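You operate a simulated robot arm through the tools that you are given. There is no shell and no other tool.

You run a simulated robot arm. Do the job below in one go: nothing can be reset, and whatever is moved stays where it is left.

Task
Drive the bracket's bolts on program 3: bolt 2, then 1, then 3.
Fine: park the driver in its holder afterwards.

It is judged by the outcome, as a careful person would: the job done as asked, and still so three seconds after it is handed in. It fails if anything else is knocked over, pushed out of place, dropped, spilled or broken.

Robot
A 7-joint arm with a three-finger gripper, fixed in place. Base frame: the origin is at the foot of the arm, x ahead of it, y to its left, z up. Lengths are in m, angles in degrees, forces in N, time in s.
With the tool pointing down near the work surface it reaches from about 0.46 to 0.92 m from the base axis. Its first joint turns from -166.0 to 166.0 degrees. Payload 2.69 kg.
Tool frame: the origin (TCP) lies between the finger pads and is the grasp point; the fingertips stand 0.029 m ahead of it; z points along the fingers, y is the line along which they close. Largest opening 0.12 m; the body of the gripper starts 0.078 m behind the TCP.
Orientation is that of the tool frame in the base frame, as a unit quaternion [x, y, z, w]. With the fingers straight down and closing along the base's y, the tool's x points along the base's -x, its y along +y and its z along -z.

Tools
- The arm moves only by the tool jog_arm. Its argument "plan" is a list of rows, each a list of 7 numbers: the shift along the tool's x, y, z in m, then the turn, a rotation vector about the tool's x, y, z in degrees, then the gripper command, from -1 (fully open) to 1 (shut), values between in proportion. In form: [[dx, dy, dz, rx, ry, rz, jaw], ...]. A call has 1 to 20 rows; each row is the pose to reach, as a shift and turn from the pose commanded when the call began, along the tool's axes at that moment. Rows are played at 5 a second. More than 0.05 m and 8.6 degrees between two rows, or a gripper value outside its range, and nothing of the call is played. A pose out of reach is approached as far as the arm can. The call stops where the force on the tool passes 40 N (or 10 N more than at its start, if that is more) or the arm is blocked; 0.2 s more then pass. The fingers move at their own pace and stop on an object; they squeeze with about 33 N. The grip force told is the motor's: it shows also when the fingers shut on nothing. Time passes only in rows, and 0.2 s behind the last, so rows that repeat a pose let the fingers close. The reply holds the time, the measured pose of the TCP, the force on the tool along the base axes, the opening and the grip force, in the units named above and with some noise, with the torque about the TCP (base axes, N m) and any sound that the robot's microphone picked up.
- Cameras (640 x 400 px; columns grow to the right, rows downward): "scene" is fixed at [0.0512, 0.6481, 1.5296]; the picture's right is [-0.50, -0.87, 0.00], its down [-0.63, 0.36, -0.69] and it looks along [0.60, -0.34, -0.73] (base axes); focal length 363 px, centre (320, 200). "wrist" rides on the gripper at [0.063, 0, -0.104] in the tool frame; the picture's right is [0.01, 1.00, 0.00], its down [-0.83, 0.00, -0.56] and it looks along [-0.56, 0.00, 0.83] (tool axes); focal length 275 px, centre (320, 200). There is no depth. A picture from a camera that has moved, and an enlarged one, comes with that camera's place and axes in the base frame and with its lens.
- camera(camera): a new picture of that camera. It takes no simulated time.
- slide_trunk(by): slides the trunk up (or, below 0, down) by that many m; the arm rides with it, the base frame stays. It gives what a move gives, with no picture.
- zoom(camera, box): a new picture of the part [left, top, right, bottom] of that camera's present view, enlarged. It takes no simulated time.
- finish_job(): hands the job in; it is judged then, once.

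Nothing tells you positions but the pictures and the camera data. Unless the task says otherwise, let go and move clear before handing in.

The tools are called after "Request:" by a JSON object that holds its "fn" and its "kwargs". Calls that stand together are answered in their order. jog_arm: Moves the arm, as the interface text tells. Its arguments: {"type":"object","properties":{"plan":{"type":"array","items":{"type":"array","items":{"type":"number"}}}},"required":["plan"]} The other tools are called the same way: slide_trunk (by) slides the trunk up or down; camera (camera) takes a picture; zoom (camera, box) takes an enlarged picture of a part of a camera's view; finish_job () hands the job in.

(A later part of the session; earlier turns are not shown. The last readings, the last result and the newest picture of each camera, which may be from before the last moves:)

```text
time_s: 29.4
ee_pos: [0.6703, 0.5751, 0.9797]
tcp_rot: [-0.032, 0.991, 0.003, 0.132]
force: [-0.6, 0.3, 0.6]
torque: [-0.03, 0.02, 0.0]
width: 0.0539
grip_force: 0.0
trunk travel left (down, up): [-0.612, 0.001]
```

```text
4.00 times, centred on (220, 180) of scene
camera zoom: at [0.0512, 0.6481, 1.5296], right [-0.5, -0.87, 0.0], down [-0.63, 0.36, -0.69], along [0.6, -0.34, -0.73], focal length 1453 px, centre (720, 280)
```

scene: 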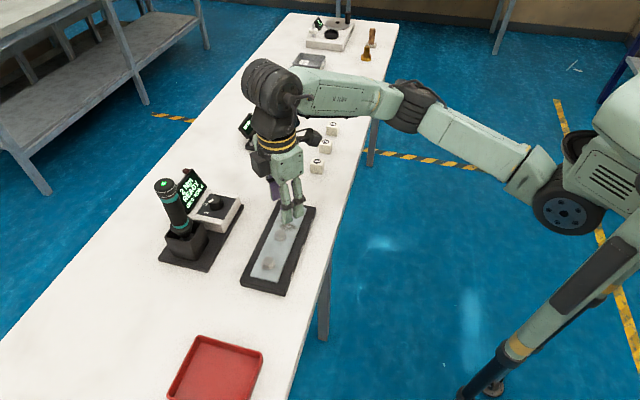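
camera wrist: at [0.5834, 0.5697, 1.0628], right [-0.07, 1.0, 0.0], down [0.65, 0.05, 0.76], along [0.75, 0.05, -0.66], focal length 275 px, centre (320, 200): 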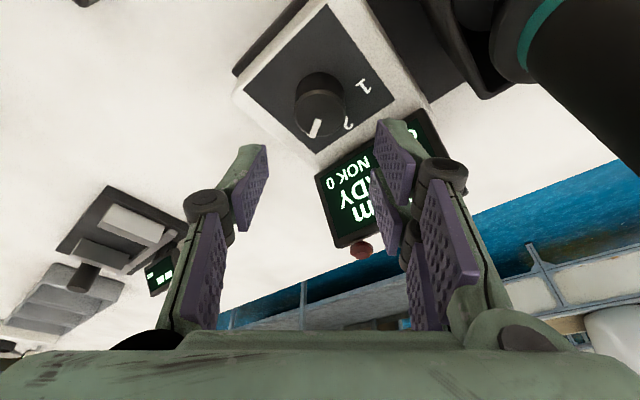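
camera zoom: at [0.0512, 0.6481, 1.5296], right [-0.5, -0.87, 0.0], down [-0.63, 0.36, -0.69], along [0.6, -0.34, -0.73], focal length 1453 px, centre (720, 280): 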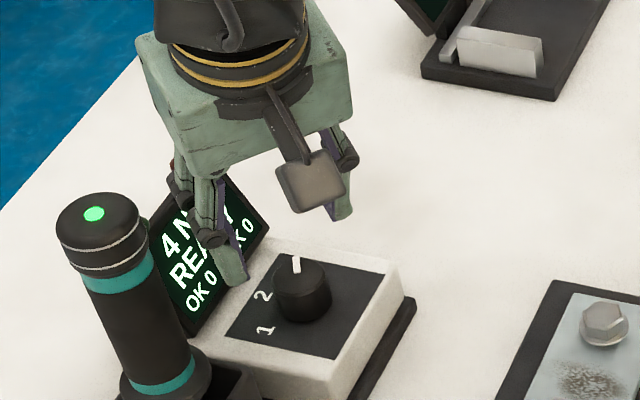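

The dial is on 3 (4 Nm, READY). Next is the driver: I'll back away along the table normal and line up with the driver at a 45° heading.

Request:
{"fn": "jog_arm", "kwargs": {"plan": [[0.0207, -0.0221, -0.0194, 0, 0, 0, 0.1], [0.0414, -0.0441, -0.0387, 0, 0, 0, 0.1], [0.0621, -0.0662, -0.0581, 0, 0, 0, 0.1], [0.0729, -0.0534, -0.0611, -1.82, 0, -6.63, -0.2], [0.0838, -0.0407, -0.064, -3.63, 0, -13.3, -0.5], [0.0946, -0.0279, -0.067, -5.45, 0, -19.9, -0.5], [0.1054, -0.0151, -0.07, -7.27, 0, -26.5, -0.5], [0.1163, -0.0024, -0.0729, -9.08, 0, -33.2, -0.5], [0.1271, 0.0104, -0.0759, -10.9, 0, -39.8, -0.5], [0.1271, 0.0104, -0.0759, -10.9, 0, -39.8, -0.5]]}}

Request:
{"fn": "camera", "kwargs": {"camera": "wrist"}}

Request:
{"fn": "zoom", "kwargs": {"camera": "scene", "box": [140, 150, 260, 280]}}

```text
time_s: 31.6
ee_pos: [0.5279, 0.5777, 1.0216]
tcp_rot: [-0.38, 0.916, 0.049, 0.121]
force: [-1.5, 0.2, -0.8]
torque: [0.02, 0.03, -0.03]
width: 0.0902
grip_force: 0.1
trunk travel left (down, up): [-0.612, 0.001]
```

```text
taken
camera wrist: at [0.4658, 0.5159, 1.1033], right [-0.71, 0.7, 0.0], down [0.46, 0.47, 0.75], along [0.53, 0.54, -0.66], focal length 275 px, centre (320, 200)
```

wrist: 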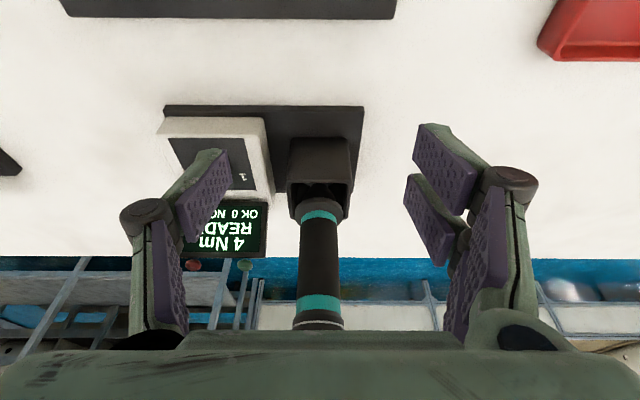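

```text
3.08 times, centred on (200, 215) of scene
camera zoom: at [0.0512, 0.6481, 1.5296], right [-0.5, -0.87, 0.0], down [-0.63, 0.36, -0.69], along [0.6, -0.34, -0.73], focal length 1118 px, centre (689, 154)
```

zoom: 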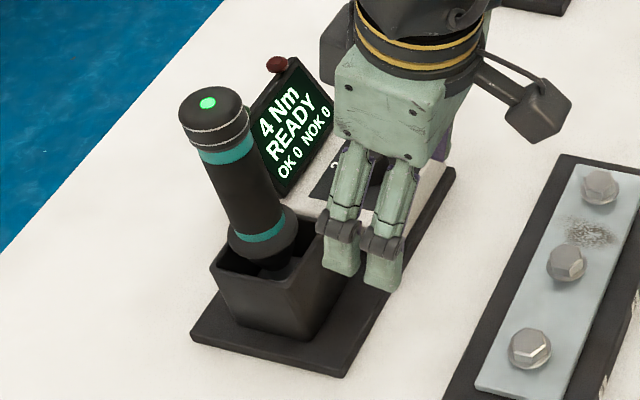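

The driver is centred laterally in the view (axis near u 0.898, v 0.035), with its grip zone at z 0.97–1.03. I'll tilt to about 30° at pre-grasp height.

Request:
{"fn": "jog_arm", "kwargs": {"plan": [[-0.005, 0, 0.008, 0, -5, 0, -0.5], [-0.01, 0, 0.016, 0, -10, 0, -0.5], [-0.0141, 0, 0.0235, 0, -15, 0, -0.5], [-0.0141, 0, 0.0235, 0, -15, 0, -0.5]]}}

Request:
{"fn": "camera", "kwargs": {"camera": "wrist"}}

Request:
{"fn": "zoom", "kwargs": {"camera": "scene", "box": [140, 150, 260, 280]}}

```text
time_s: 32.6
ee_pos: [0.5415, 0.5895, 1.0025]
tcp_rot: [-0.37, 0.892, 0.1, 0.241]
force: [0.8, 0.5, 0.4]
torque: [0.04, -0.01, -0.01]
width: 0.0899
grip_force: 0.1
trunk travel left (down, up): [-0.612, 0.001]
```

```text
taken
camera wrist: at [0.467, 0.5143, 1.0588], right [-0.71, 0.7, 0.0], down [0.31, 0.31, 0.9], along [0.63, 0.64, -0.44], focal length 275 px, centre (320, 200)
```

wrist: 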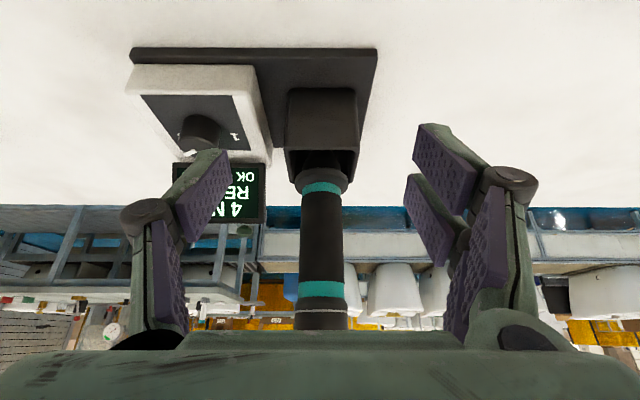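

```text
3.08 times, centred on (200, 215) of scene
camera zoom: at [0.0512, 0.6481, 1.5296], right [-0.5, -0.87, 0.0], down [-0.63, 0.36, -0.69], along [0.6, -0.34, -0.73], focal length 1118 px, centre (689, 154)
```

zoom: 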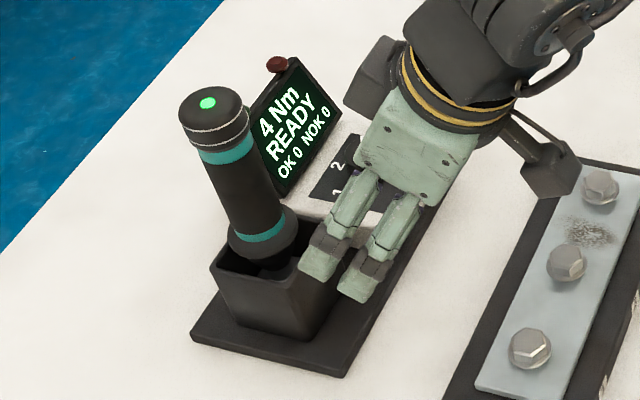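

Advancing horizontally so the jaws straddle the driver.

Request:
{"fn": "jog_arm", "kwargs": {"plan": [[-0.0171, 0, 0.0104, 0, 0, 0, -0.5], [-0.0341, 0, 0.0208, 0, 0, 0, -0.5], [-0.0512, 0.001, 0.0313, 0, 0, 0, -0.5], [-0.0682, 0.001, 0.0417, 0, 0, 0, -0.5], [-0.0853, 0.001, 0.0521, 0, 0, 0, -0.5], [-0.0853, 0.001, 0.0521, 0, 0, 0, -0.5]]}}

Request:
{"fn": "camera", "kwargs": {"camera": "wrist"}}

Request:
{"fn": "zoom", "kwargs": {"camera": "scene", "box": [140, 150, 260, 280]}}

```text
time_s: 34.0
ee_pos: [0.6133, 0.6623, 0.9978]
tcp_rot: [-0.37, 0.892, 0.099, 0.24]
force: [0.0, 0.2, -0.2]
torque: [0.0, 0.02, -0.01]
width: 0.0898
grip_force: 0.2
trunk travel left (down, up): [-0.612, 0.001]
```

```text
taken
camera wrist: at [0.5373, 0.5866, 1.0564], right [-0.71, 0.7, 0.0], down [0.31, 0.31, 0.9], along [0.63, 0.64, -0.44], focal length 275 px, centre (320, 200)
```

wrist: 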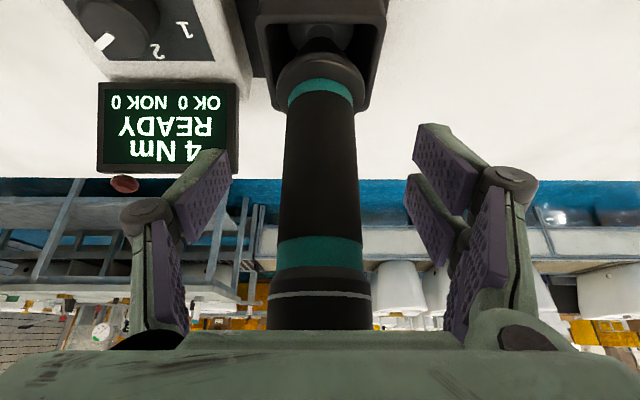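

```text
3.08 times, centred on (200, 215) of scene
camera zoom: at [0.0512, 0.6481, 1.5296], right [-0.5, -0.87, 0.0], down [-0.63, 0.36, -0.69], along [0.6, -0.34, -0.73], focal length 1118 px, centre (689, 154)
```

zoom: 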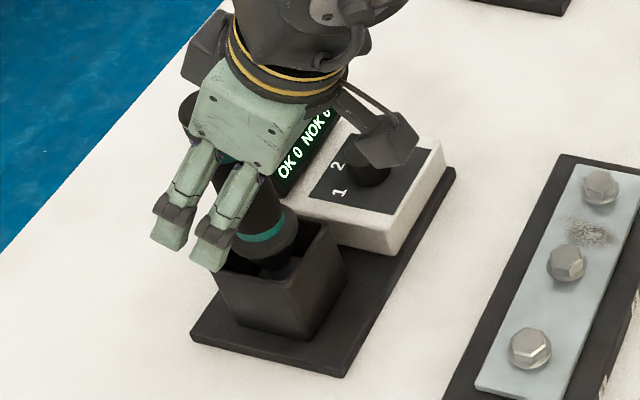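

The driver is between the pads and centred. Closing the grip.

Request:
{"fn": "jog_arm", "kwargs": {"plan": [[0, 0, 0, 0, 0, 0, 0], [0, 0, 0, 0, 0, 0, 0.3], [0, 0, 0, 0, 0, 0, 0.5], [0, 0, 0, 0, 0, 0, 1], [0, 0, 0, 0, 0, 0, 1], [0, 0, 0, 0, 0, 0, 1]]}}

Request:
{"fn": "camera", "kwargs": {"camera": "wrist"}}

```text
time_s: 35.4
ee_pos: [0.6115, 0.6626, 0.9988]
tcp_rot: [-0.37, 0.892, 0.099, 0.241]
force: [-0.8, 2.0, 0.3]
torque: [0.21, 0.15, -0.02]
width: 0.0327
grip_force: 33.1
trunk travel left (down, up): [-0.612, 0.001]
```

```text
taken
camera wrist: at [0.5369, 0.5865, 1.0566], right [-0.71, 0.7, 0.0], down [0.31, 0.31, 0.9], along [0.63, 0.64, -0.44], focal length 275 px, centre (320, 200)
```

wrist: 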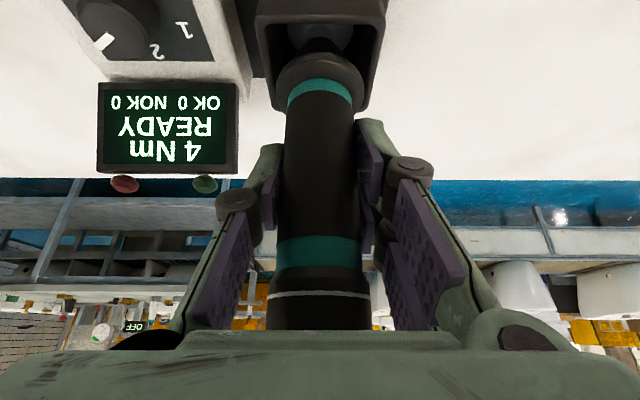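

Solid grip at 32.7 mm. Lifting straight up slowly.

Request:
{"fn": "jog_arm", "kwargs": {"plan": [[-0.005, 0, -0.0086, 0, 0, 0, 1], [-0.0101, 0, -0.0173, 0, 0, 0, 1], [-0.0151, 0, -0.0259, 0, 0, 0, 1], [-0.0202, 0, -0.0345, 0, 0, 0, 1], [-0.0252, 0, -0.0432, 0, 0, 0, 1], [-0.0302, 0, -0.0518, 0, 0, 0, 1]]}}

Request:
{"fn": "camera", "kwargs": {"camera": "wrist"}}

Request:
{"fn": "zoom", "kwargs": {"camera": "scene", "box": [140, 130, 260, 260]}}

```text
time_s: 36.8
ee_pos: [0.6106, 0.6623, 1.0585]
tcp_rot: [-0.371, 0.892, 0.099, 0.239]
force: [0.0, -0.7, -5.4]
torque: [0.01, 0.03, 0.01]
width: 0.0325
grip_force: 33.0
trunk travel left (down, up): [-0.612, 0.001]
```

```text
taken
camera wrist: at [0.536, 0.5866, 1.1159], right [-0.71, 0.7, 0.0], down [0.31, 0.32, 0.9], along [0.63, 0.64, -0.44], focal length 275 px, centre (320, 200)
```

wrist: 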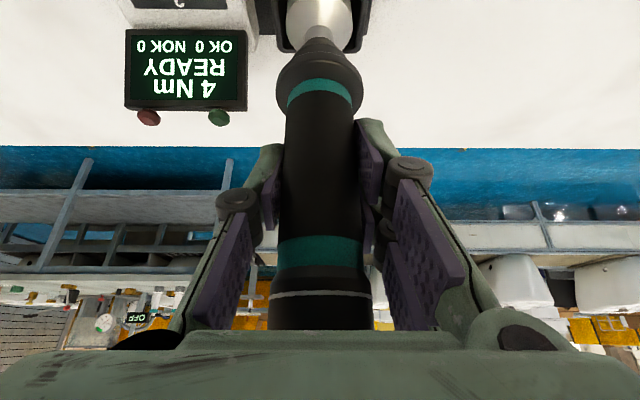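

```text
3.08 times, centred on (200, 195) of scene
camera zoom: at [0.0512, 0.6481, 1.5296], right [-0.5, -0.87, 0.0], down [-0.63, 0.36, -0.69], along [0.6, -0.34, -0.73], focal length 1118 px, centre (689, 215)
```

zoom: 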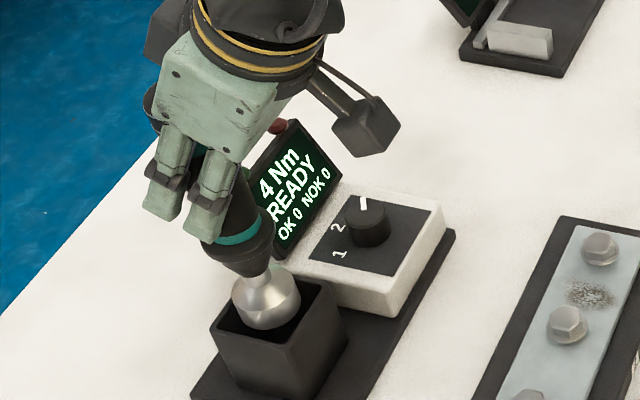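

Driver lifts cleanly. A bit more so the socket clears the holder.

Request:
{"fn": "jog_arm", "kwargs": {"plan": [[-0.005, 0, -0.0086, 0, 0, 0, 1], [-0.0101, 0, -0.0173, 0, 0, 0, 1], [-0.0151, 0, -0.0259, 0, 0, 0, 1], [-0.0202, 0, -0.0345, 0, 0, 0, 1]]}}

Request:
{"fn": "camera", "kwargs": {"camera": "wrist"}}

Request:
{"fn": "zoom", "kwargs": {"camera": "scene", "box": [140, 130, 260, 260]}}

```text
time_s: 37.8
ee_pos: [0.6126, 0.6622, 1.0966]
tcp_rot: [-0.37, 0.892, 0.099, 0.24]
force: [0.1, 0.2, -4.8]
torque: [0.0, 0.04, -0.03]
width: 0.0324
grip_force: 32.7
trunk travel left (down, up): [-0.612, 0.001]
```

```text
taken
camera wrist: at [0.5374, 0.5871, 1.1558], right [-0.71, 0.7, 0.0], down [0.31, 0.31, 0.9], along [0.63, 0.64, -0.44], focal length 275 px, centre (320, 200)
```

wrist: 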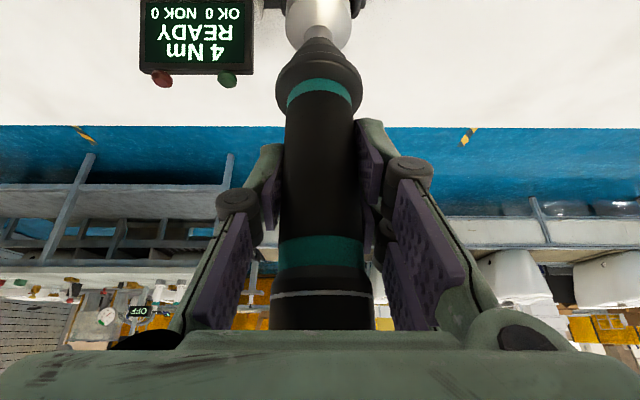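

```text
3.08 times, centred on (200, 195) of scene
camera zoom: at [0.0512, 0.6481, 1.5296], right [-0.5, -0.87, 0.0], down [-0.63, 0.36, -0.69], along [0.6, -0.34, -0.73], focal length 1118 px, centre (689, 215)
```

zoom: 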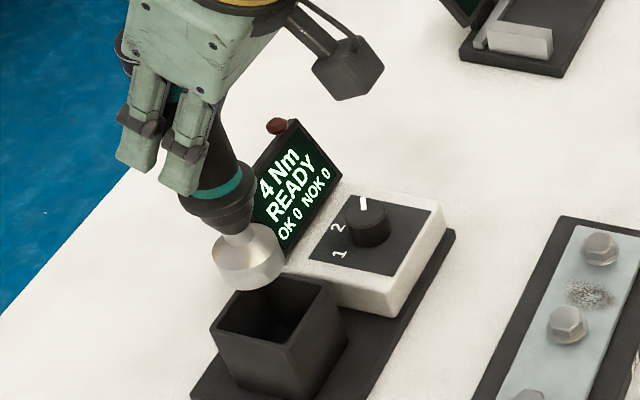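

The socket is clear (its tip is about 0.127 m below the TCP). I'll move back over the bracket, staying high, so I can measure the bolts with the wrist camera before aligning.

Request:
{"fn": "jog_arm", "kwargs": {"plan": [[0.026, -0.0064, -0.0152, 0, 0, 0, 1], [0.052, -0.0128, -0.0304, 0, 0, 0, 1], [0.078, -0.0192, -0.0456, 0, 0, 0, 1], [0.104, -0.0256, -0.0608, 0, 0, 0, 1], [0.13, -0.032, -0.076, 0, 0, 0, 1], [0.1561, -0.0384, -0.0911, 0, 0, 0, 1], [0.1821, -0.0448, -0.1063, 0, 0, 0, 1], [0.2081, -0.0512, -0.1215, 0, 0, 0, 1], [0.2341, -0.0576, -0.1367, 0, 0, 0, 1], [0.2601, -0.064, -0.1519, 0, 0, 0, 1], [0.2601, -0.064, -0.1519, 0, 0, 0, 1]]}}

Request:
{"fn": "camera", "kwargs": {"camera": "wrist"}}

Request:
{"fn": "camera", "kwargs": {"camera": "scene"}}

```text
time_s: 40.2
ee_pos: [0.4446, 0.4052, 1.0995]
tcp_rot: [-0.37, 0.892, 0.099, 0.241]
force: [0.9, 0.7, -5.2]
torque: [0.05, -0.02, 0.0]
width: 0.0325
grip_force: 33.0
trunk travel left (down, up): [-0.612, 0.001]
```

```text
taken
camera wrist: at [0.37, 0.3293, 1.1568], right [-0.71, 0.7, 0.0], down [0.31, 0.31, 0.9], along [0.63, 0.64, -0.44], focal length 275 px, centre (320, 200)
```

wrist: 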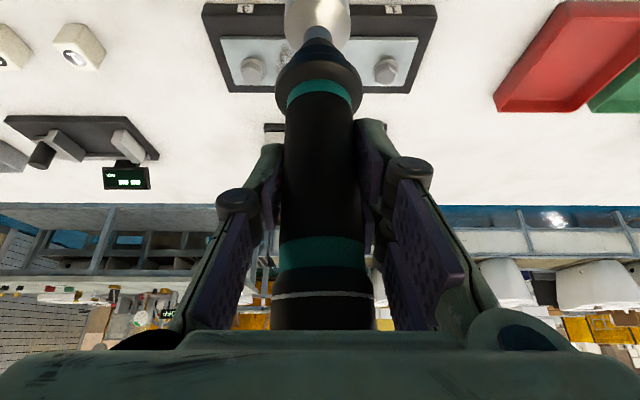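

```text
taken
```

scene: 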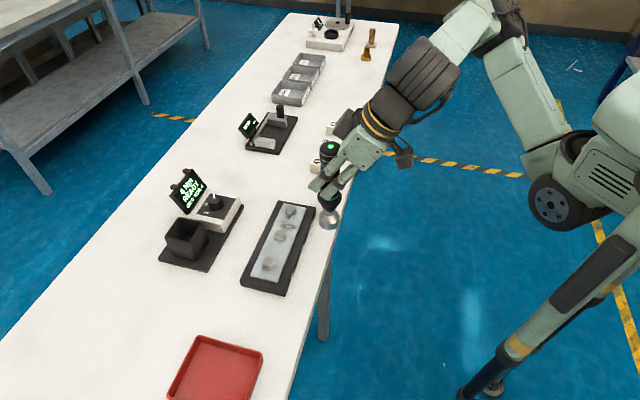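

Request:
{"fn": "zoom", "kwargs": {"camera": "wrist", "box": [200, 0, 440, 130]}}

Request:
{"fn": "zoom", "kwargs": {"camera": "scene", "box": [240, 190, 350, 290]}}

```text
2.67 times, centred on (320, 65) of wrist
camera zoom: at [0.37, 0.3293, 1.1568], right [-0.71, 0.7, 0.0], down [0.31, 0.31, 0.9], along [0.63, 0.64, -0.44], focal length 734 px, centre (320, 560)
```

zoom: 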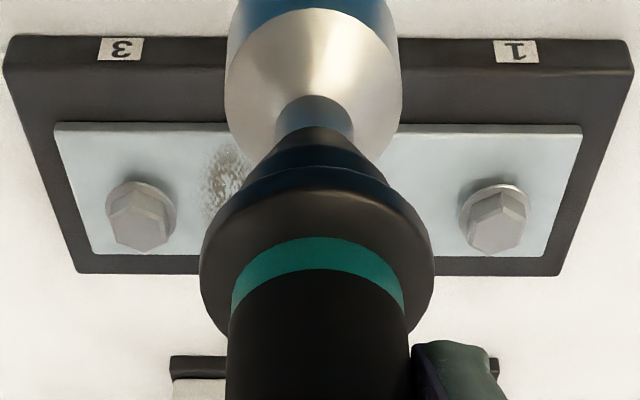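

```text
4.00 times, centred on (295, 240) of scene
camera zoom: at [0.0512, 0.6481, 1.5296], right [-0.5, -0.87, 0.0], down [-0.63, 0.36, -0.69], along [0.6, -0.34, -0.73], focal length 1453 px, centre (420, 40)
```

zoom: 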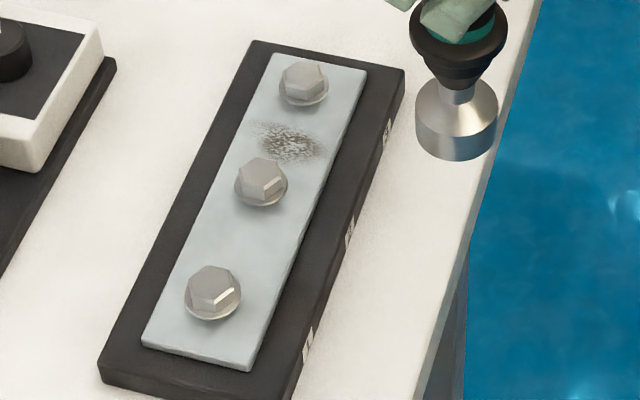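

Request:
{"fn": "zoom", "kwargs": {"camera": "wrist", "box": [360, 50, 410, 100]}}

Request:
{"fn": "zoom", "kwargs": {"camera": "wrist", "box": [225, 50, 275, 100]}}

Request:
{"fn": "zoom", "kwargs": {"camera": "scene", "box": [270, 225, 295, 250]}}

Request:
{"fn": "zoom", "kwargs": {"camera": "scene", "box": [310, 190, 345, 235]}}

```text
8.00 times, centred on (385, 75) of wrist
camera zoom: at [0.37, 0.3293, 1.1568], right [-0.71, 0.7, 0.0], down [0.31, 0.31, 0.9], along [0.63, 0.64, -0.44], focal length 2202 px, centre (-200, 1200)
```

zoom: 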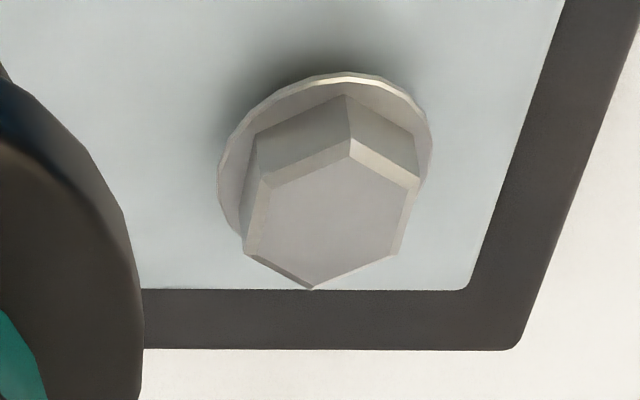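

```text
8.00 times, centred on (250, 75) of wrist
camera zoom: at [0.37, 0.3293, 1.1568], right [-0.71, 0.7, 0.0], down [0.31, 0.31, 0.9], along [0.63, 0.64, -0.44], focal length 2202 px, centre (880, 1200)
```

zoom: 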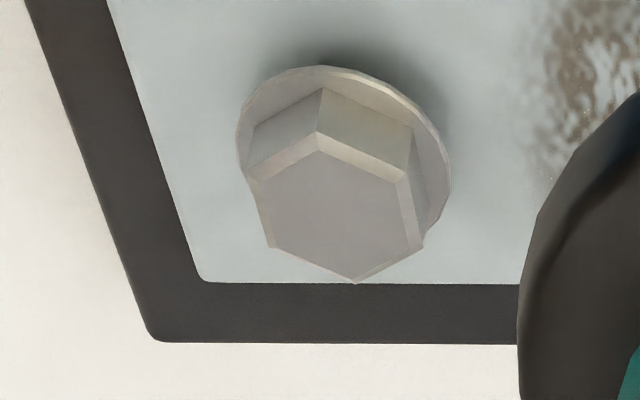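

```text
16.00 times, centred on (282, 238) of scene
camera zoom: at [0.0512, 0.6481, 1.5296], right [-0.5, -0.87, 0.0], down [-0.63, 0.36, -0.69], along [0.6, -0.34, -0.73], focal length 5814 px, centre (920, -400)
```

zoom: 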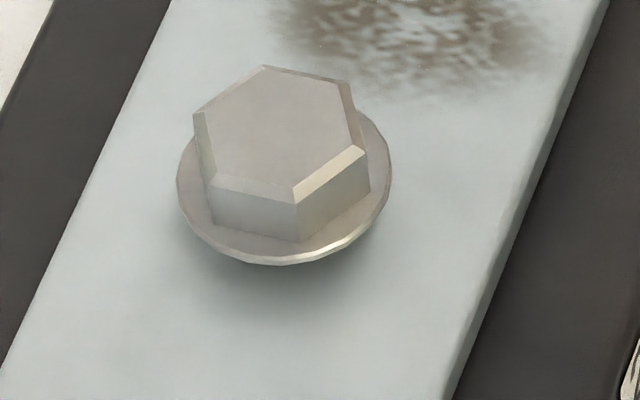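

```text
8.89 times, centred on (328, 212) of scene
camera zoom: at [0.0512, 0.6481, 1.5296], right [-0.5, -0.87, 0.0], down [-0.63, 0.36, -0.69], along [0.6, -0.34, -0.73], focal length 3230 px, centre (253, 89)
```

zoom: 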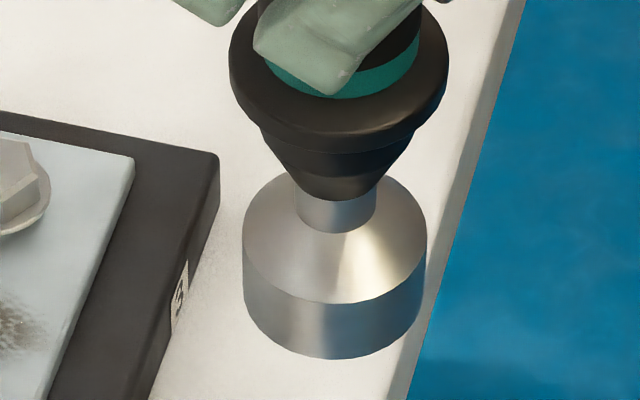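

Bolt tops come out near z 0.90, with b1 (0.470, 0.534), b2 (0.523, 0.4815) and b3 (0.5765, 0.429). I'll hover the socket above bolt 2 and check alignment in the scene view.

Request:
{"fn": "jog_arm", "kwargs": {"plan": [[-0.0187, -0.0004, 0.0238, 0, 0, 0, 1], [-0.0374, -0.0008, 0.0475, 0, 0, 0, 1], [-0.056, -0.0013, 0.0713, 0, 0, 0, 1], [-0.0747, -0.0017, 0.095, 0, 0, 0, 1], [-0.0747, -0.0017, 0.095, 0, 0, 0, 1]]}}

Request:
{"fn": "zoom", "kwargs": {"camera": "scene", "box": [245, 185, 315, 255]}}

Request:
{"fn": "camera", "kwargs": {"camera": "wrist"}}

```text
time_s: 41.4
ee_pos: [0.5262, 0.4816, 1.0531]
tcp_rot: [-0.371, 0.892, 0.1, 0.24]
force: [0.6, -0.3, -5.8]
torque: [0.02, 0.02, -0.02]
width: 0.0324
grip_force: 33.1
trunk travel left (down, up): [-0.612, 0.001]
```

```text
5.71 times, centred on (280, 220) of scene
camera zoom: at [0.0512, 0.6481, 1.5296], right [-0.5, -0.87, 0.0], down [-0.63, 0.36, -0.69], along [0.6, -0.34, -0.73], focal length 2076 px, centre (549, 86)
```

zoom: 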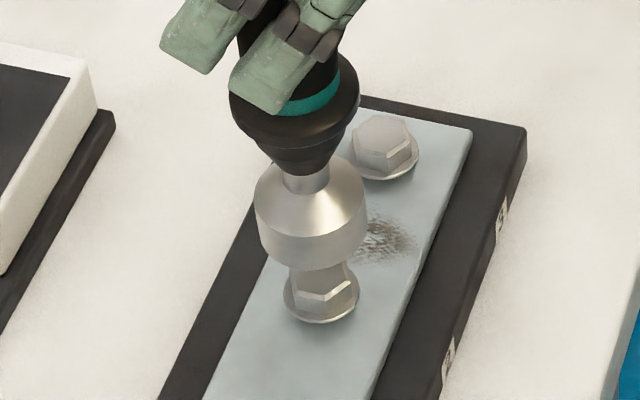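

```text
taken
camera wrist: at [0.4511, 0.406, 1.1102], right [-0.71, 0.7, 0.0], down [0.31, 0.31, 0.9], along [0.63, 0.64, -0.44], focal length 275 px, centre (320, 200)
```

wrist: 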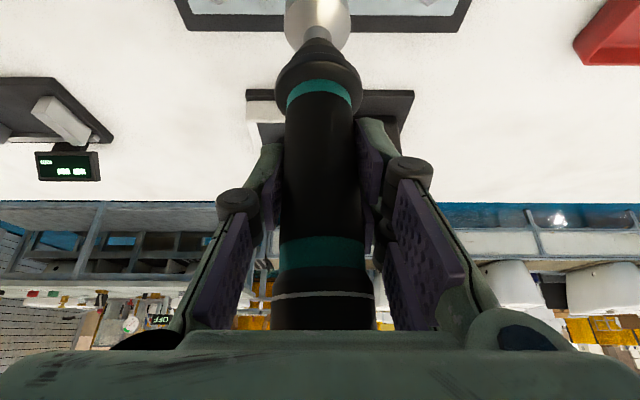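

The socket needs about +3 mm in v and −2 mm in u. I'll correct that and come down to just above the bolt.

Request:
{"fn": "jog_arm", "kwargs": {"plan": [[0.002, 0.003, -0.0012, 0, 0, 0, 1], [0.0065, 0.003, 0.0066, 0, 0, 0, 1], [0.0111, 0.003, 0.0144, 0, 0, 0, 1], [0.0111, 0.003, 0.0144, 0, 0, 0, 1]]}}

Request:
{"fn": "zoom", "kwargs": {"camera": "scene", "box": [260, 210, 300, 250]}}

Request:
{"fn": "zoom", "kwargs": {"camera": "wrist", "box": [260, 0, 380, 80]}}

```text
time_s: 42.4
ee_pos: [0.5216, 0.482, 1.0344]
tcp_rot: [-0.37, 0.892, 0.099, 0.241]
force: [0.4, -0.5, -5.7]
torque: [0.0, 0.0, 0.0]
width: 0.0325
grip_force: 33.3
trunk travel left (down, up): [-0.612, 0.001]
```

```text
10.00 times, centred on (280, 230) of scene
camera zoom: at [0.0512, 0.6481, 1.5296], right [-0.5, -0.87, 0.0], down [-0.63, 0.36, -0.69], along [0.6, -0.34, -0.73], focal length 3633 px, centre (720, -100)
```

zoom: 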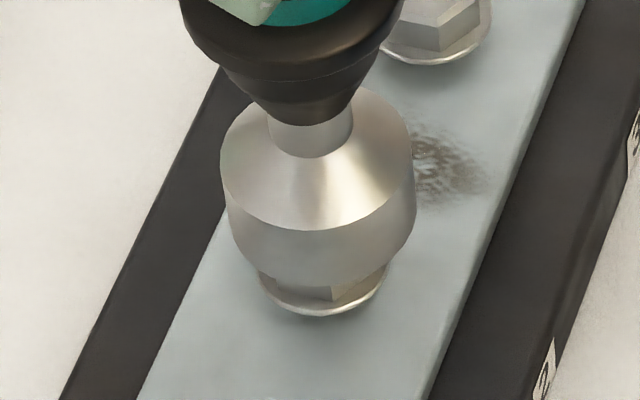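

```text
5.00 times, centred on (320, 40) of wrist
camera zoom: at [0.4466, 0.4062, 1.093], right [-0.71, 0.7, 0.0], down [0.31, 0.31, 0.9], along [0.63, 0.64, -0.44], focal length 1376 px, centre (320, 1000)
```

zoom: 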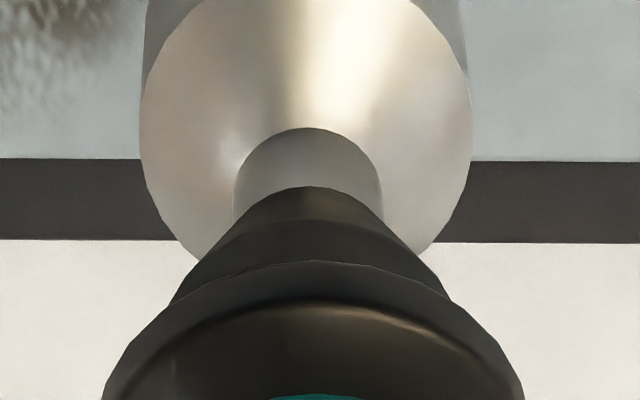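

Alignment is within about 1 mm. Lowering in small steps to seat the socket on bolt 2.

Request:
{"fn": "jog_arm", "kwargs": {"plan": [[0.0001, 0.0005, 0.0022, 0, 0, 0, 1], [0.0011, 0.0005, 0.004, 0, 0, 0, 1], [0.0021, 0.0005, 0.0057, 0, 0, 0, 1], [0.0031, 0.0005, 0.0074, 0, 0, 0, 1], [0.0041, 0.0005, 0.0092, 0, 0, 0, 1]]}}

Request:
{"fn": "zoom", "kwargs": {"camera": "scene", "box": [260, 210, 300, 250]}}

```text
time_s: 43.6
ee_pos: [0.5215, 0.4819, 1.0262]
tcp_rot: [-0.37, 0.892, 0.099, 0.239]
force: [0.0, -0.1, -5.8]
torque: [0.07, 0.01, 0.0]
width: 0.0328
grip_force: 32.9
trunk travel left (down, up): [-0.612, 0.001]
```

```text
10.00 times, centred on (280, 230) of scene
camera zoom: at [0.0512, 0.6481, 1.5296], right [-0.5, -0.87, 0.0], down [-0.63, 0.36, -0.69], along [0.6, -0.34, -0.73], focal length 3633 px, centre (720, -100)
```

zoom: 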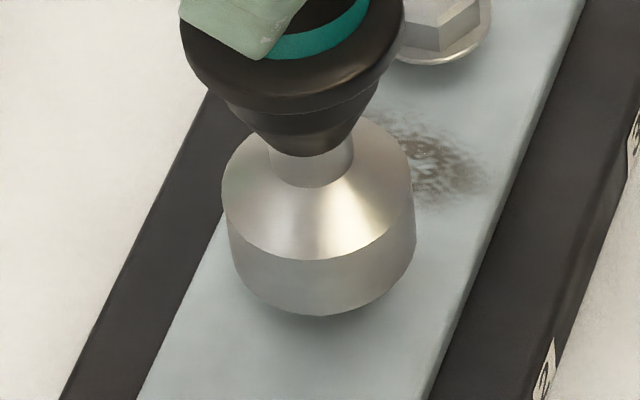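

No contact yet and the head is entering the socket. Continuing down in small steps.

Request:
{"fn": "jog_arm", "kwargs": {"plan": [[0.001, 0, 0.0017, 0, 0, 0, 1], [0.002, 0, 0.0035, 0, 0, 0, 1], [0.003, 0, 0.0052, 0, 0, 0, 1], [0.004, 0, 0.0069, 0, 0, 0, 1]]}}

Request:
{"fn": "zoom", "kwargs": {"camera": "scene", "box": [160, 150, 300, 250]}}

```text
time_s: 44.6
ee_pos: [0.5214, 0.4838, 1.0173]
tcp_rot: [-0.369, 0.892, 0.098, 0.241]
force: [0.6, -0.2, -2.6]
torque: [0.07, -0.11, -0.02]
width: 0.0326
grip_force: 33.2
trunk travel left (down, up): [-0.612, 0.001]
```

```text
4.00 times, centred on (230, 200) of scene
camera zoom: at [0.0512, 0.6481, 1.5296], right [-0.5, -0.87, 0.0], down [-0.63, 0.36, -0.69], along [0.6, -0.34, -0.73], focal length 1453 px, centre (680, 200)
```

zoom: 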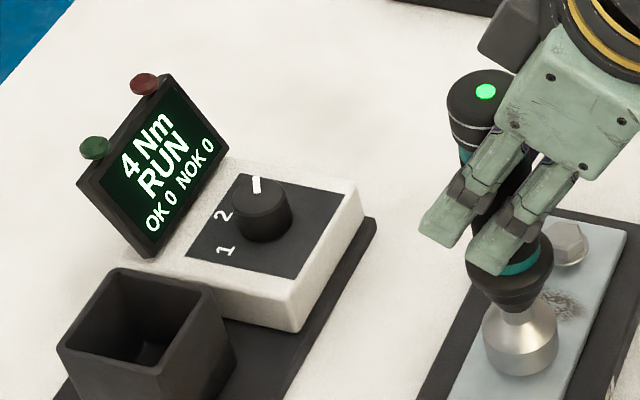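

The screen shows RUN: the driver started. I'll keep following the bolt down gently.

Request:
{"fn": "jog_arm", "kwargs": {"plan": [[0.0005, 0, 0.0009, 0, 0, 0, 1], [0.001, 0, 0.0017, 0, 0, 0, 1], [0.001, 0, 0.0017, 0, 0, 0, 1]]}}

Request:
{"fn": "zoom", "kwargs": {"camera": "scene", "box": [160, 150, 300, 250]}}

```text
time_s: 45.4
ee_pos: [0.5209, 0.4822, 1.0162]
tcp_rot: [-0.37, 0.892, 0.099, 0.241]
force: [-0.2, -0.4, -3.4]
torque: [-0.03, 0.07, 0.04]
width: 0.0324
grip_force: 32.9
trunk travel left (down, up): [-0.612, 0.001]
```

```text
4.00 times, centred on (230, 200) of scene
camera zoom: at [0.0512, 0.6481, 1.5296], right [-0.5, -0.87, 0.0], down [-0.63, 0.36, -0.69], along [0.6, -0.34, -0.73], focal length 1453 px, centre (680, 200)
```

zoom: 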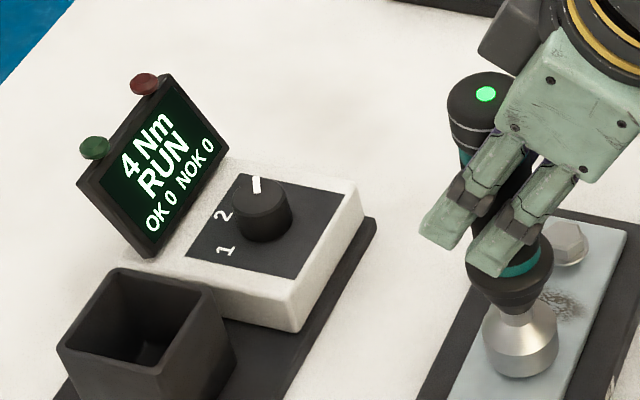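

Still running and the bolt is sinking. I'll keep following.

Request:
{"fn": "jog_arm", "kwargs": {"plan": [[0.0005, 0, 0.0009, 0, 0, 0, 1], [0.001, 0, 0.0017, 0, 0, 0, 1], [0.0015, 0, 0.0026, 0, 0, 0, 1]]}}

Request:
{"fn": "zoom", "kwargs": {"camera": "scene", "box": [160, 150, 300, 250]}}

```text
time_s: 46.2
ee_pos: [0.5204, 0.4837, 1.0155]
tcp_rot: [-0.369, 0.892, 0.099, 0.243]
force: [-0.8, -6.3, 15.8]
torque: [-0.66, 0.22, 0.08]
width: 0.0327
grip_force: 33.2
trunk travel left (down, up): [-0.612, 0.001]
```

```text
4.00 times, centred on (230, 200) of scene
camera zoom: at [0.0512, 0.6481, 1.5296], right [-0.5, -0.87, 0.0], down [-0.63, 0.36, -0.69], along [0.6, -0.34, -0.73], focal length 1453 px, centre (680, 200)
```

zoom: 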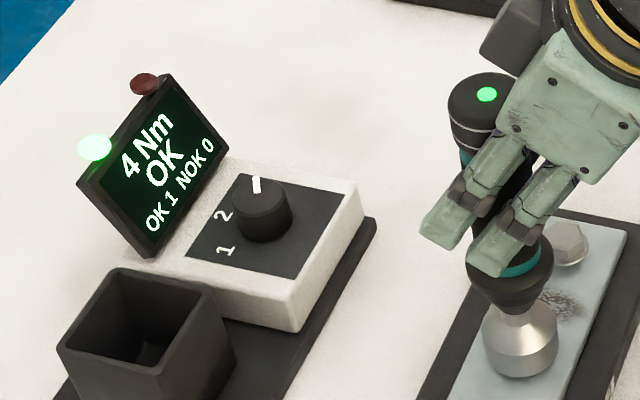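

OK 1 — bolt 2 is done. Lifting straight up and inspecting.

Request:
{"fn": "jog_arm", "kwargs": {"plan": [[-0.0025, 0, -0.0043, 0, 0, 0, 1], [-0.005, 0, -0.0087, 0, 0, 0, 1], [-0.0101, 0, -0.0173, 0, 0, 0, 1], [-0.0176, 0, -0.0303, 0, 0, 0, 1], [-0.0262, 0, -0.045, 0, 0, 0, 1], [-0.0262, 0, -0.045, 0, 0, 0, 1]]}}

Request:
{"fn": "zoom", "kwargs": {"camera": "scene", "box": [245, 185, 315, 275]}}

Request:
{"fn": "zoom", "kwargs": {"camera": "scene", "box": [160, 150, 300, 250]}}

Request:
{"fn": "camera", "kwargs": {"camera": "wrist"}}

```text
time_s: 47.6
ee_pos: [0.5215, 0.4843, 1.066]
tcp_rot: [-0.369, 0.892, 0.099, 0.241]
force: [-0.2, 0.4, -4.8]
torque: [0.01, 0.01, 0.02]
width: 0.0327
grip_force: 32.6
trunk travel left (down, up): [-0.612, 0.001]
```

```text
4.44 times, centred on (280, 230) of scene
camera zoom: at [0.0512, 0.6481, 1.5296], right [-0.5, -0.87, 0.0], down [-0.63, 0.36, -0.69], along [0.6, -0.34, -0.73], focal length 1615 px, centre (498, 67)
```

zoom: 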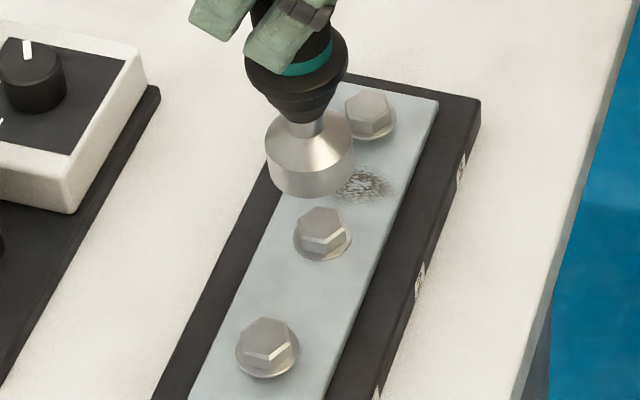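

```text
4.00 times, centred on (230, 200) of scene
camera zoom: at [0.0512, 0.6481, 1.5296], right [-0.5, -0.87, 0.0], down [-0.63, 0.36, -0.69], along [0.6, -0.34, -0.73], focal length 1453 px, centre (680, 200)
```

zoom: 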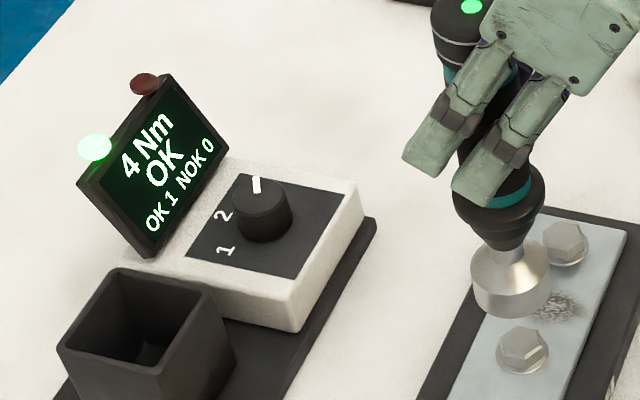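

```text
taken
camera wrist: at [0.4473, 0.4085, 1.1245], right [-0.71, 0.7, 0.0], down [0.31, 0.31, 0.9], along [0.63, 0.64, -0.44], focal length 275 px, centre (320, 200)
```

wrist: 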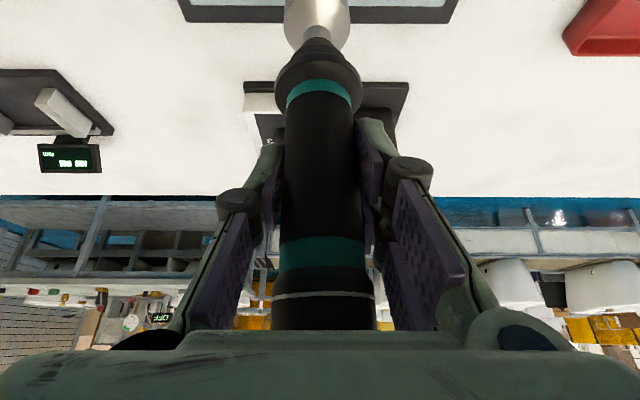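

Bolt 2 is flush with the plate, OK 1. Moving to bolt 1 (+74 mm along the row).

Request:
{"fn": "jog_arm", "kwargs": {"plan": [[0.0005, 0.0245, -0.0003, 0, 0, 0, 1], [0.001, 0.049, -0.0006, 0, 0, 0, 1], [0.0016, 0.0736, -0.001, 0, 0, 0, 1], [0.0016, 0.0736, -0.001, 0, 0, 0, 1], [0.0082, 0.0736, 0.0103, 0, 0, 0, 1], [0.0147, 0.0736, 0.0215, 0, 0, 0, 1], [0.0147, 0.0736, 0.0215, 0, 0, 0, 1]]}}

Request:
{"fn": "zoom", "kwargs": {"camera": "scene", "box": [250, 235, 290, 275]}}

Request:
{"fn": "zoom", "kwargs": {"camera": "wrist", "box": [260, 0, 380, 80]}}

```text
time_s: 49.2
ee_pos: [0.4677, 0.5337, 1.0383]
tcp_rot: [-0.369, 0.892, 0.098, 0.242]
force: [0.2, 0.4, -4.8]
torque: [0.01, 0.01, 0.0]
width: 0.0325
grip_force: 33.4
trunk travel left (down, up): [-0.612, 0.001]
```

```text
10.00 times, centred on (270, 255) of scene
camera zoom: at [0.0512, 0.6481, 1.5296], right [-0.5, -0.87, 0.0], down [-0.63, 0.36, -0.69], along [0.6, -0.34, -0.73], focal length 3633 px, centre (820, -350)
```

zoom: 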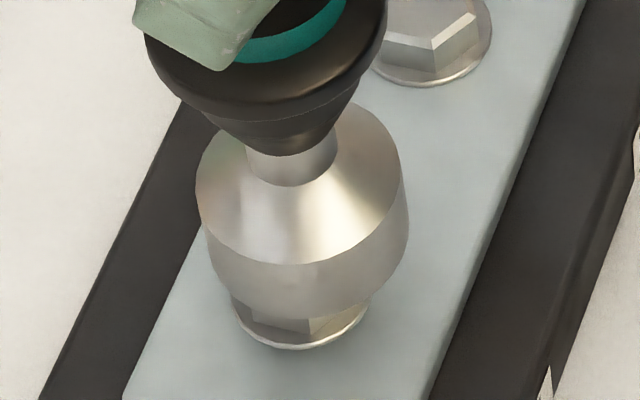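

```text
5.00 times, centred on (320, 40) of wrist
camera zoom: at [0.3919, 0.458, 1.0964], right [-0.71, 0.7, 0.0], down [0.31, 0.31, 0.9], along [0.63, 0.64, -0.44], focal length 1376 px, centre (320, 1000)
```

zoom: 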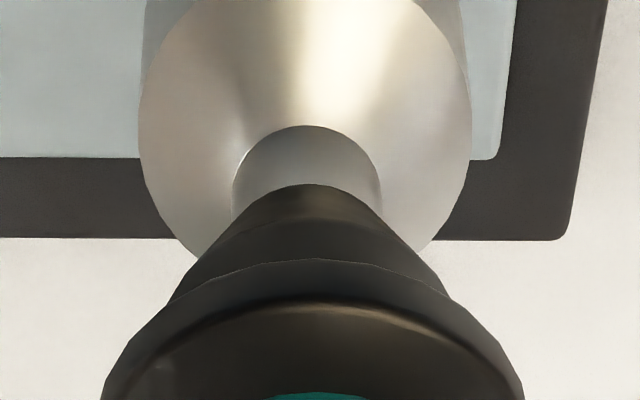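

The socket is about 4 mm short in u over bolt 1. Correcting and re-checking before descending.

Request:
{"fn": "jog_arm", "kwargs": {"plan": [[-0.0016, 0.0002, 0.001, 0, 0, 0, 1], [-0.0032, 0.0003, 0.0019, 0, 0, 0, 1], [-0.0032, 0.0003, 0.0019, 0, 0, 0, 1]]}}

Request:
{"fn": "zoom", "kwargs": {"camera": "scene", "box": [250, 235, 290, 275]}}

Request:
{"fn": "zoom", "kwargs": {"camera": "wrist", "box": [260, 0, 380, 80]}}

```text
time_s: 50.0
ee_pos: [0.471, 0.5375, 1.0384]
tcp_rot: [-0.37, 0.892, 0.099, 0.239]
force: [0.6, -0.8, -5.9]
torque: [0.02, 0.02, -0.01]
width: 0.0326
grip_force: 33.0
trunk travel left (down, up): [-0.612, 0.001]
```

```text
10.00 times, centred on (270, 255) of scene
camera zoom: at [0.0512, 0.6481, 1.5296], right [-0.5, -0.87, 0.0], down [-0.63, 0.36, -0.69], along [0.6, -0.34, -0.73], focal length 3633 px, centre (820, -350)
```

zoom: 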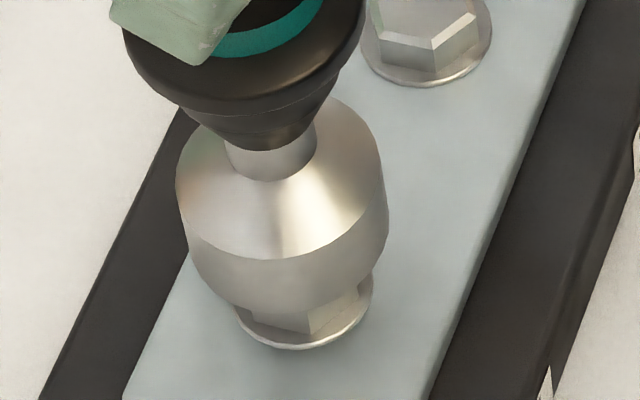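

```text
5.00 times, centred on (320, 40) of wrist
camera zoom: at [0.3951, 0.4611, 1.0965], right [-0.71, 0.7, 0.0], down [0.31, 0.31, 0.9], along [0.63, 0.64, -0.44], focal length 1376 px, centre (320, 1000)
```

zoom: 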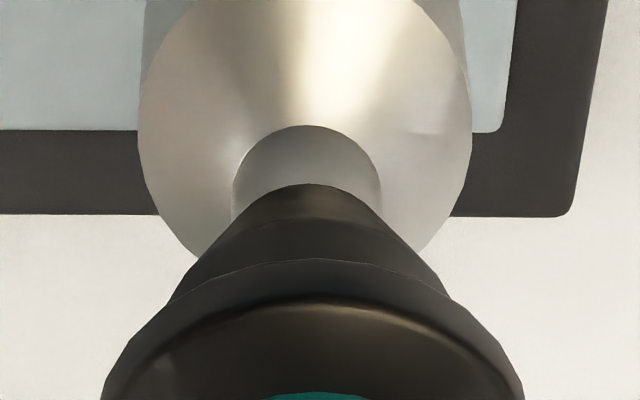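

Well aligned now. Descending onto bolt 1.

Request:
{"fn": "jog_arm", "kwargs": {"plan": [[0.001, 0, -0.0006, 0, 0, 0, 1], [0.003, 0, 0.0029, 0, 0, 0, 1], [0.005, 0, 0.0063, 0, 0, 0, 1], [0.006, 0, 0.0081, 0, 0, 0, 1], [0.007, 0, 0.0098, 0, 0, 0, 1], [0.008, 0, 0.0115, 0, 0, 0, 1], [0.009, 0, 0.0132, 0, 0, 0, 1], [0.0096, 0, 0.0141, 0, 0, 0, 1], [0.0101, 0, 0.015, 0, 0, 0, 1], [0.0106, 0, 0.0158, 0, 0, 0, 1]]}}

Request:
{"fn": "zoom", "kwargs": {"camera": "scene", "box": [160, 160, 320, 280]}}

```text
time_s: 52.2
ee_pos: [0.4698, 0.5345, 1.0181]
tcp_rot: [-0.37, 0.892, 0.098, 0.24]
force: [-0.1, -0.5, -4.8]
torque: [0.01, 0.01, -0.01]
width: 0.0326
grip_force: 33.0
trunk travel left (down, up): [-0.612, 0.001]
```

```text
3.33 times, centred on (240, 220) of scene
camera zoom: at [0.0512, 0.6481, 1.5296], right [-0.5, -0.87, 0.0], down [-0.63, 0.36, -0.69], along [0.6, -0.34, -0.73], focal length 1211 px, centre (587, 133)
```

zoom: 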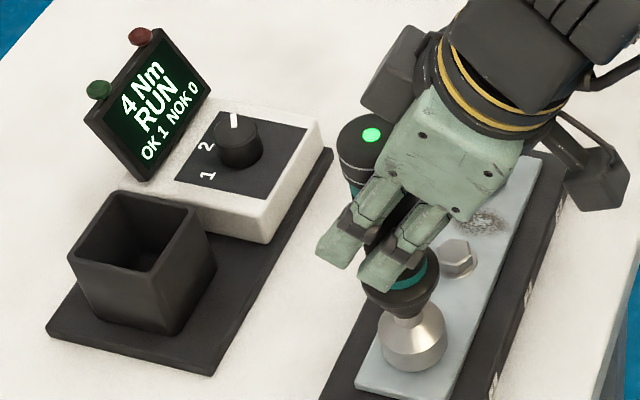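

Running on bolt 1. I'll follow it down gently.

Request:
{"fn": "jog_arm", "kwargs": {"plan": [[0.0005, 0, 0.0009, 0, 0, 0, 1], [0.001, 0, 0.0017, 0, 0, 0, 1], [0.0013, 0, 0.0022, 0, 0, 0, 1]]}}

Request:
{"fn": "zoom", "kwargs": {"camera": "scene", "box": [160, 160, 320, 280]}}

```text
time_s: 53.0
ee_pos: [0.47, 0.5373, 1.0174]
tcp_rot: [-0.37, 0.892, 0.098, 0.24]
force: [-1.7, -0.5, -3.4]
torque: [-0.02, 0.05, 0.03]
width: 0.0323
grip_force: 33.2
trunk travel left (down, up): [-0.612, 0.001]
```

```text
3.33 times, centred on (240, 220) of scene
camera zoom: at [0.0512, 0.6481, 1.5296], right [-0.5, -0.87, 0.0], down [-0.63, 0.36, -0.69], along [0.6, -0.34, -0.73], focal length 1211 px, centre (587, 133)
```

zoom: 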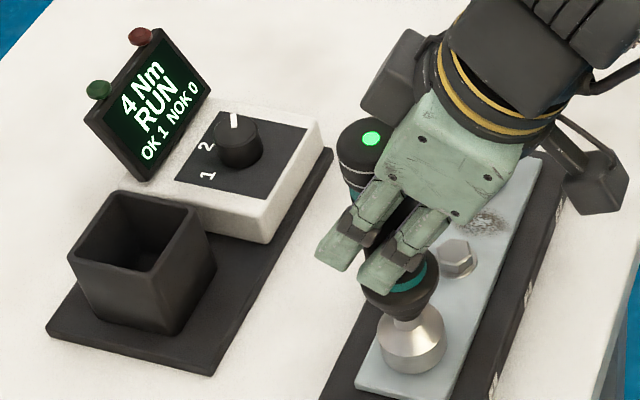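

Request:
{"fn": "jog_arm", "kwargs": {"plan": [[0.0004, 0, 0.0007, 0, 0, 0, 1], [0.0008, 0, 0.0013, 0, 0, 0, 1], [0.0011, 0, 0.0019, 0, 0, 0, 1]]}}

Request:
{"fn": "zoom", "kwargs": {"camera": "scene", "box": [160, 160, 320, 280]}}

```text
time_s: 53.8
ee_pos: [0.4708, 0.5358, 1.0151]
tcp_rot: [-0.369, 0.892, 0.101, 0.242]
force: [-0.5, 0.8, 2.1]
torque: [0.12, 0.11, -0.01]
width: 0.0323
grip_force: 32.8
trunk travel left (down, up): [-0.612, 0.001]
```

```text
3.33 times, centred on (240, 220) of scene
camera zoom: at [0.0512, 0.6481, 1.5296], right [-0.5, -0.87, 0.0], down [-0.63, 0.36, -0.69], along [0.6, -0.34, -0.73], focal length 1211 px, centre (587, 133)
```

zoom: 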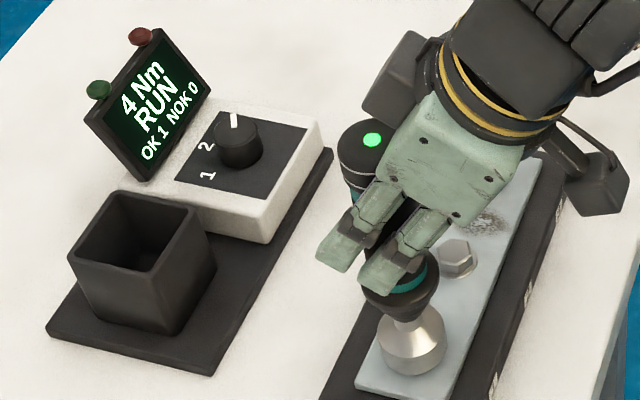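

Still RUN with about 7 N of contact. Pressing slightly more and holding.

Request:
{"fn": "jog_arm", "kwargs": {"plan": [[0.0003, 0, 0.0005, 0, 0, 0, 1], [0.0006, 0, 0.001, 0, 0, 0, 1]]}}

Request:
{"fn": "zoom", "kwargs": {"camera": "scene", "box": [160, 160, 320, 280]}}

```text
time_s: 54.4
ee_pos: [0.4703, 0.5362, 1.0157]
tcp_rot: [-0.369, 0.892, 0.099, 0.242]
force: [-1.1, -1.0, 9.6]
torque: [-0.02, 0.2, 0.05]
width: 0.0327
grip_force: 32.8
trunk travel left (down, up): [-0.612, 0.001]
```

```text
3.33 times, centred on (240, 220) of scene
camera zoom: at [0.0512, 0.6481, 1.5296], right [-0.5, -0.87, 0.0], down [-0.63, 0.36, -0.69], along [0.6, -0.34, -0.73], focal length 1211 px, centre (587, 133)
```

zoom: 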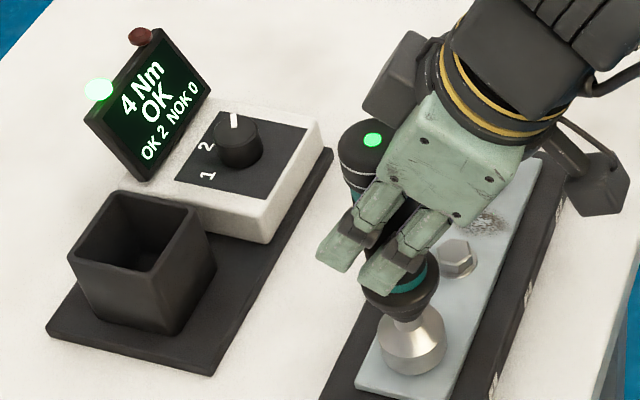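

OK 2 — bolt 1 is done. Lifting straight up.

Request:
{"fn": "jog_arm", "kwargs": {"plan": [[-0.0025, 0, -0.0043, 0, 0, 0, 1], [-0.005, 0, -0.0087, 0, 0, 0, 1], [-0.0101, 0, -0.0173, 0, 0, 0, 1], [-0.0176, 0, -0.0303, 0, 0, 0, 1], [-0.0267, 0, -0.0459, 0, 0, 0, 1], [-0.0267, 0, -0.0459, 0, 0, 0, 1]]}}

Request:
{"fn": "zoom", "kwargs": {"camera": "scene", "box": [160, 160, 320, 280]}}

Request:
{"fn": "zoom", "kwargs": {"camera": "wrist", "box": [260, 0, 380, 80]}}

```text
time_s: 55.8
ee_pos: [0.4702, 0.5366, 1.0678]
tcp_rot: [-0.37, 0.892, 0.099, 0.24]
force: [-0.9, -1.3, -5.5]
torque: [0.0, 0.01, 0.02]
width: 0.0325
grip_force: 33.0
trunk travel left (down, up): [-0.612, 0.001]
```

```text
3.33 times, centred on (240, 220) of scene
camera zoom: at [0.0512, 0.6481, 1.5296], right [-0.5, -0.87, 0.0], down [-0.63, 0.36, -0.69], along [0.6, -0.34, -0.73], focal length 1211 px, centre (587, 133)
```

zoom: 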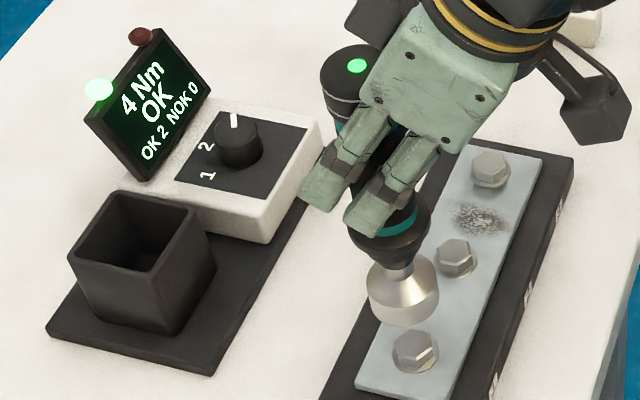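

```text
5.00 times, centred on (320, 40) of wrist
camera zoom: at [0.3947, 0.4611, 1.1259], right [-0.71, 0.7, 0.0], down [0.31, 0.31, 0.9], along [0.63, 0.64, -0.44], focal length 1376 px, centre (320, 1000)
```

zoom: 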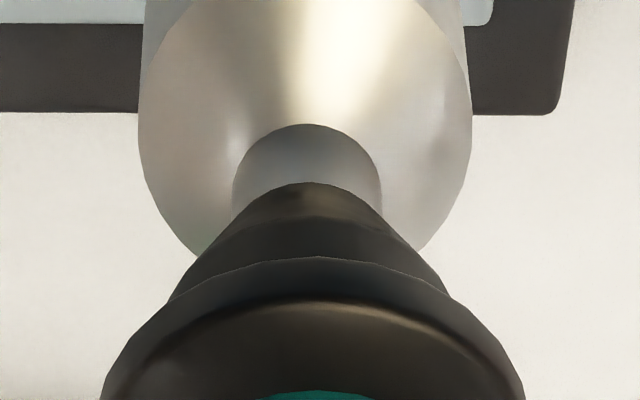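

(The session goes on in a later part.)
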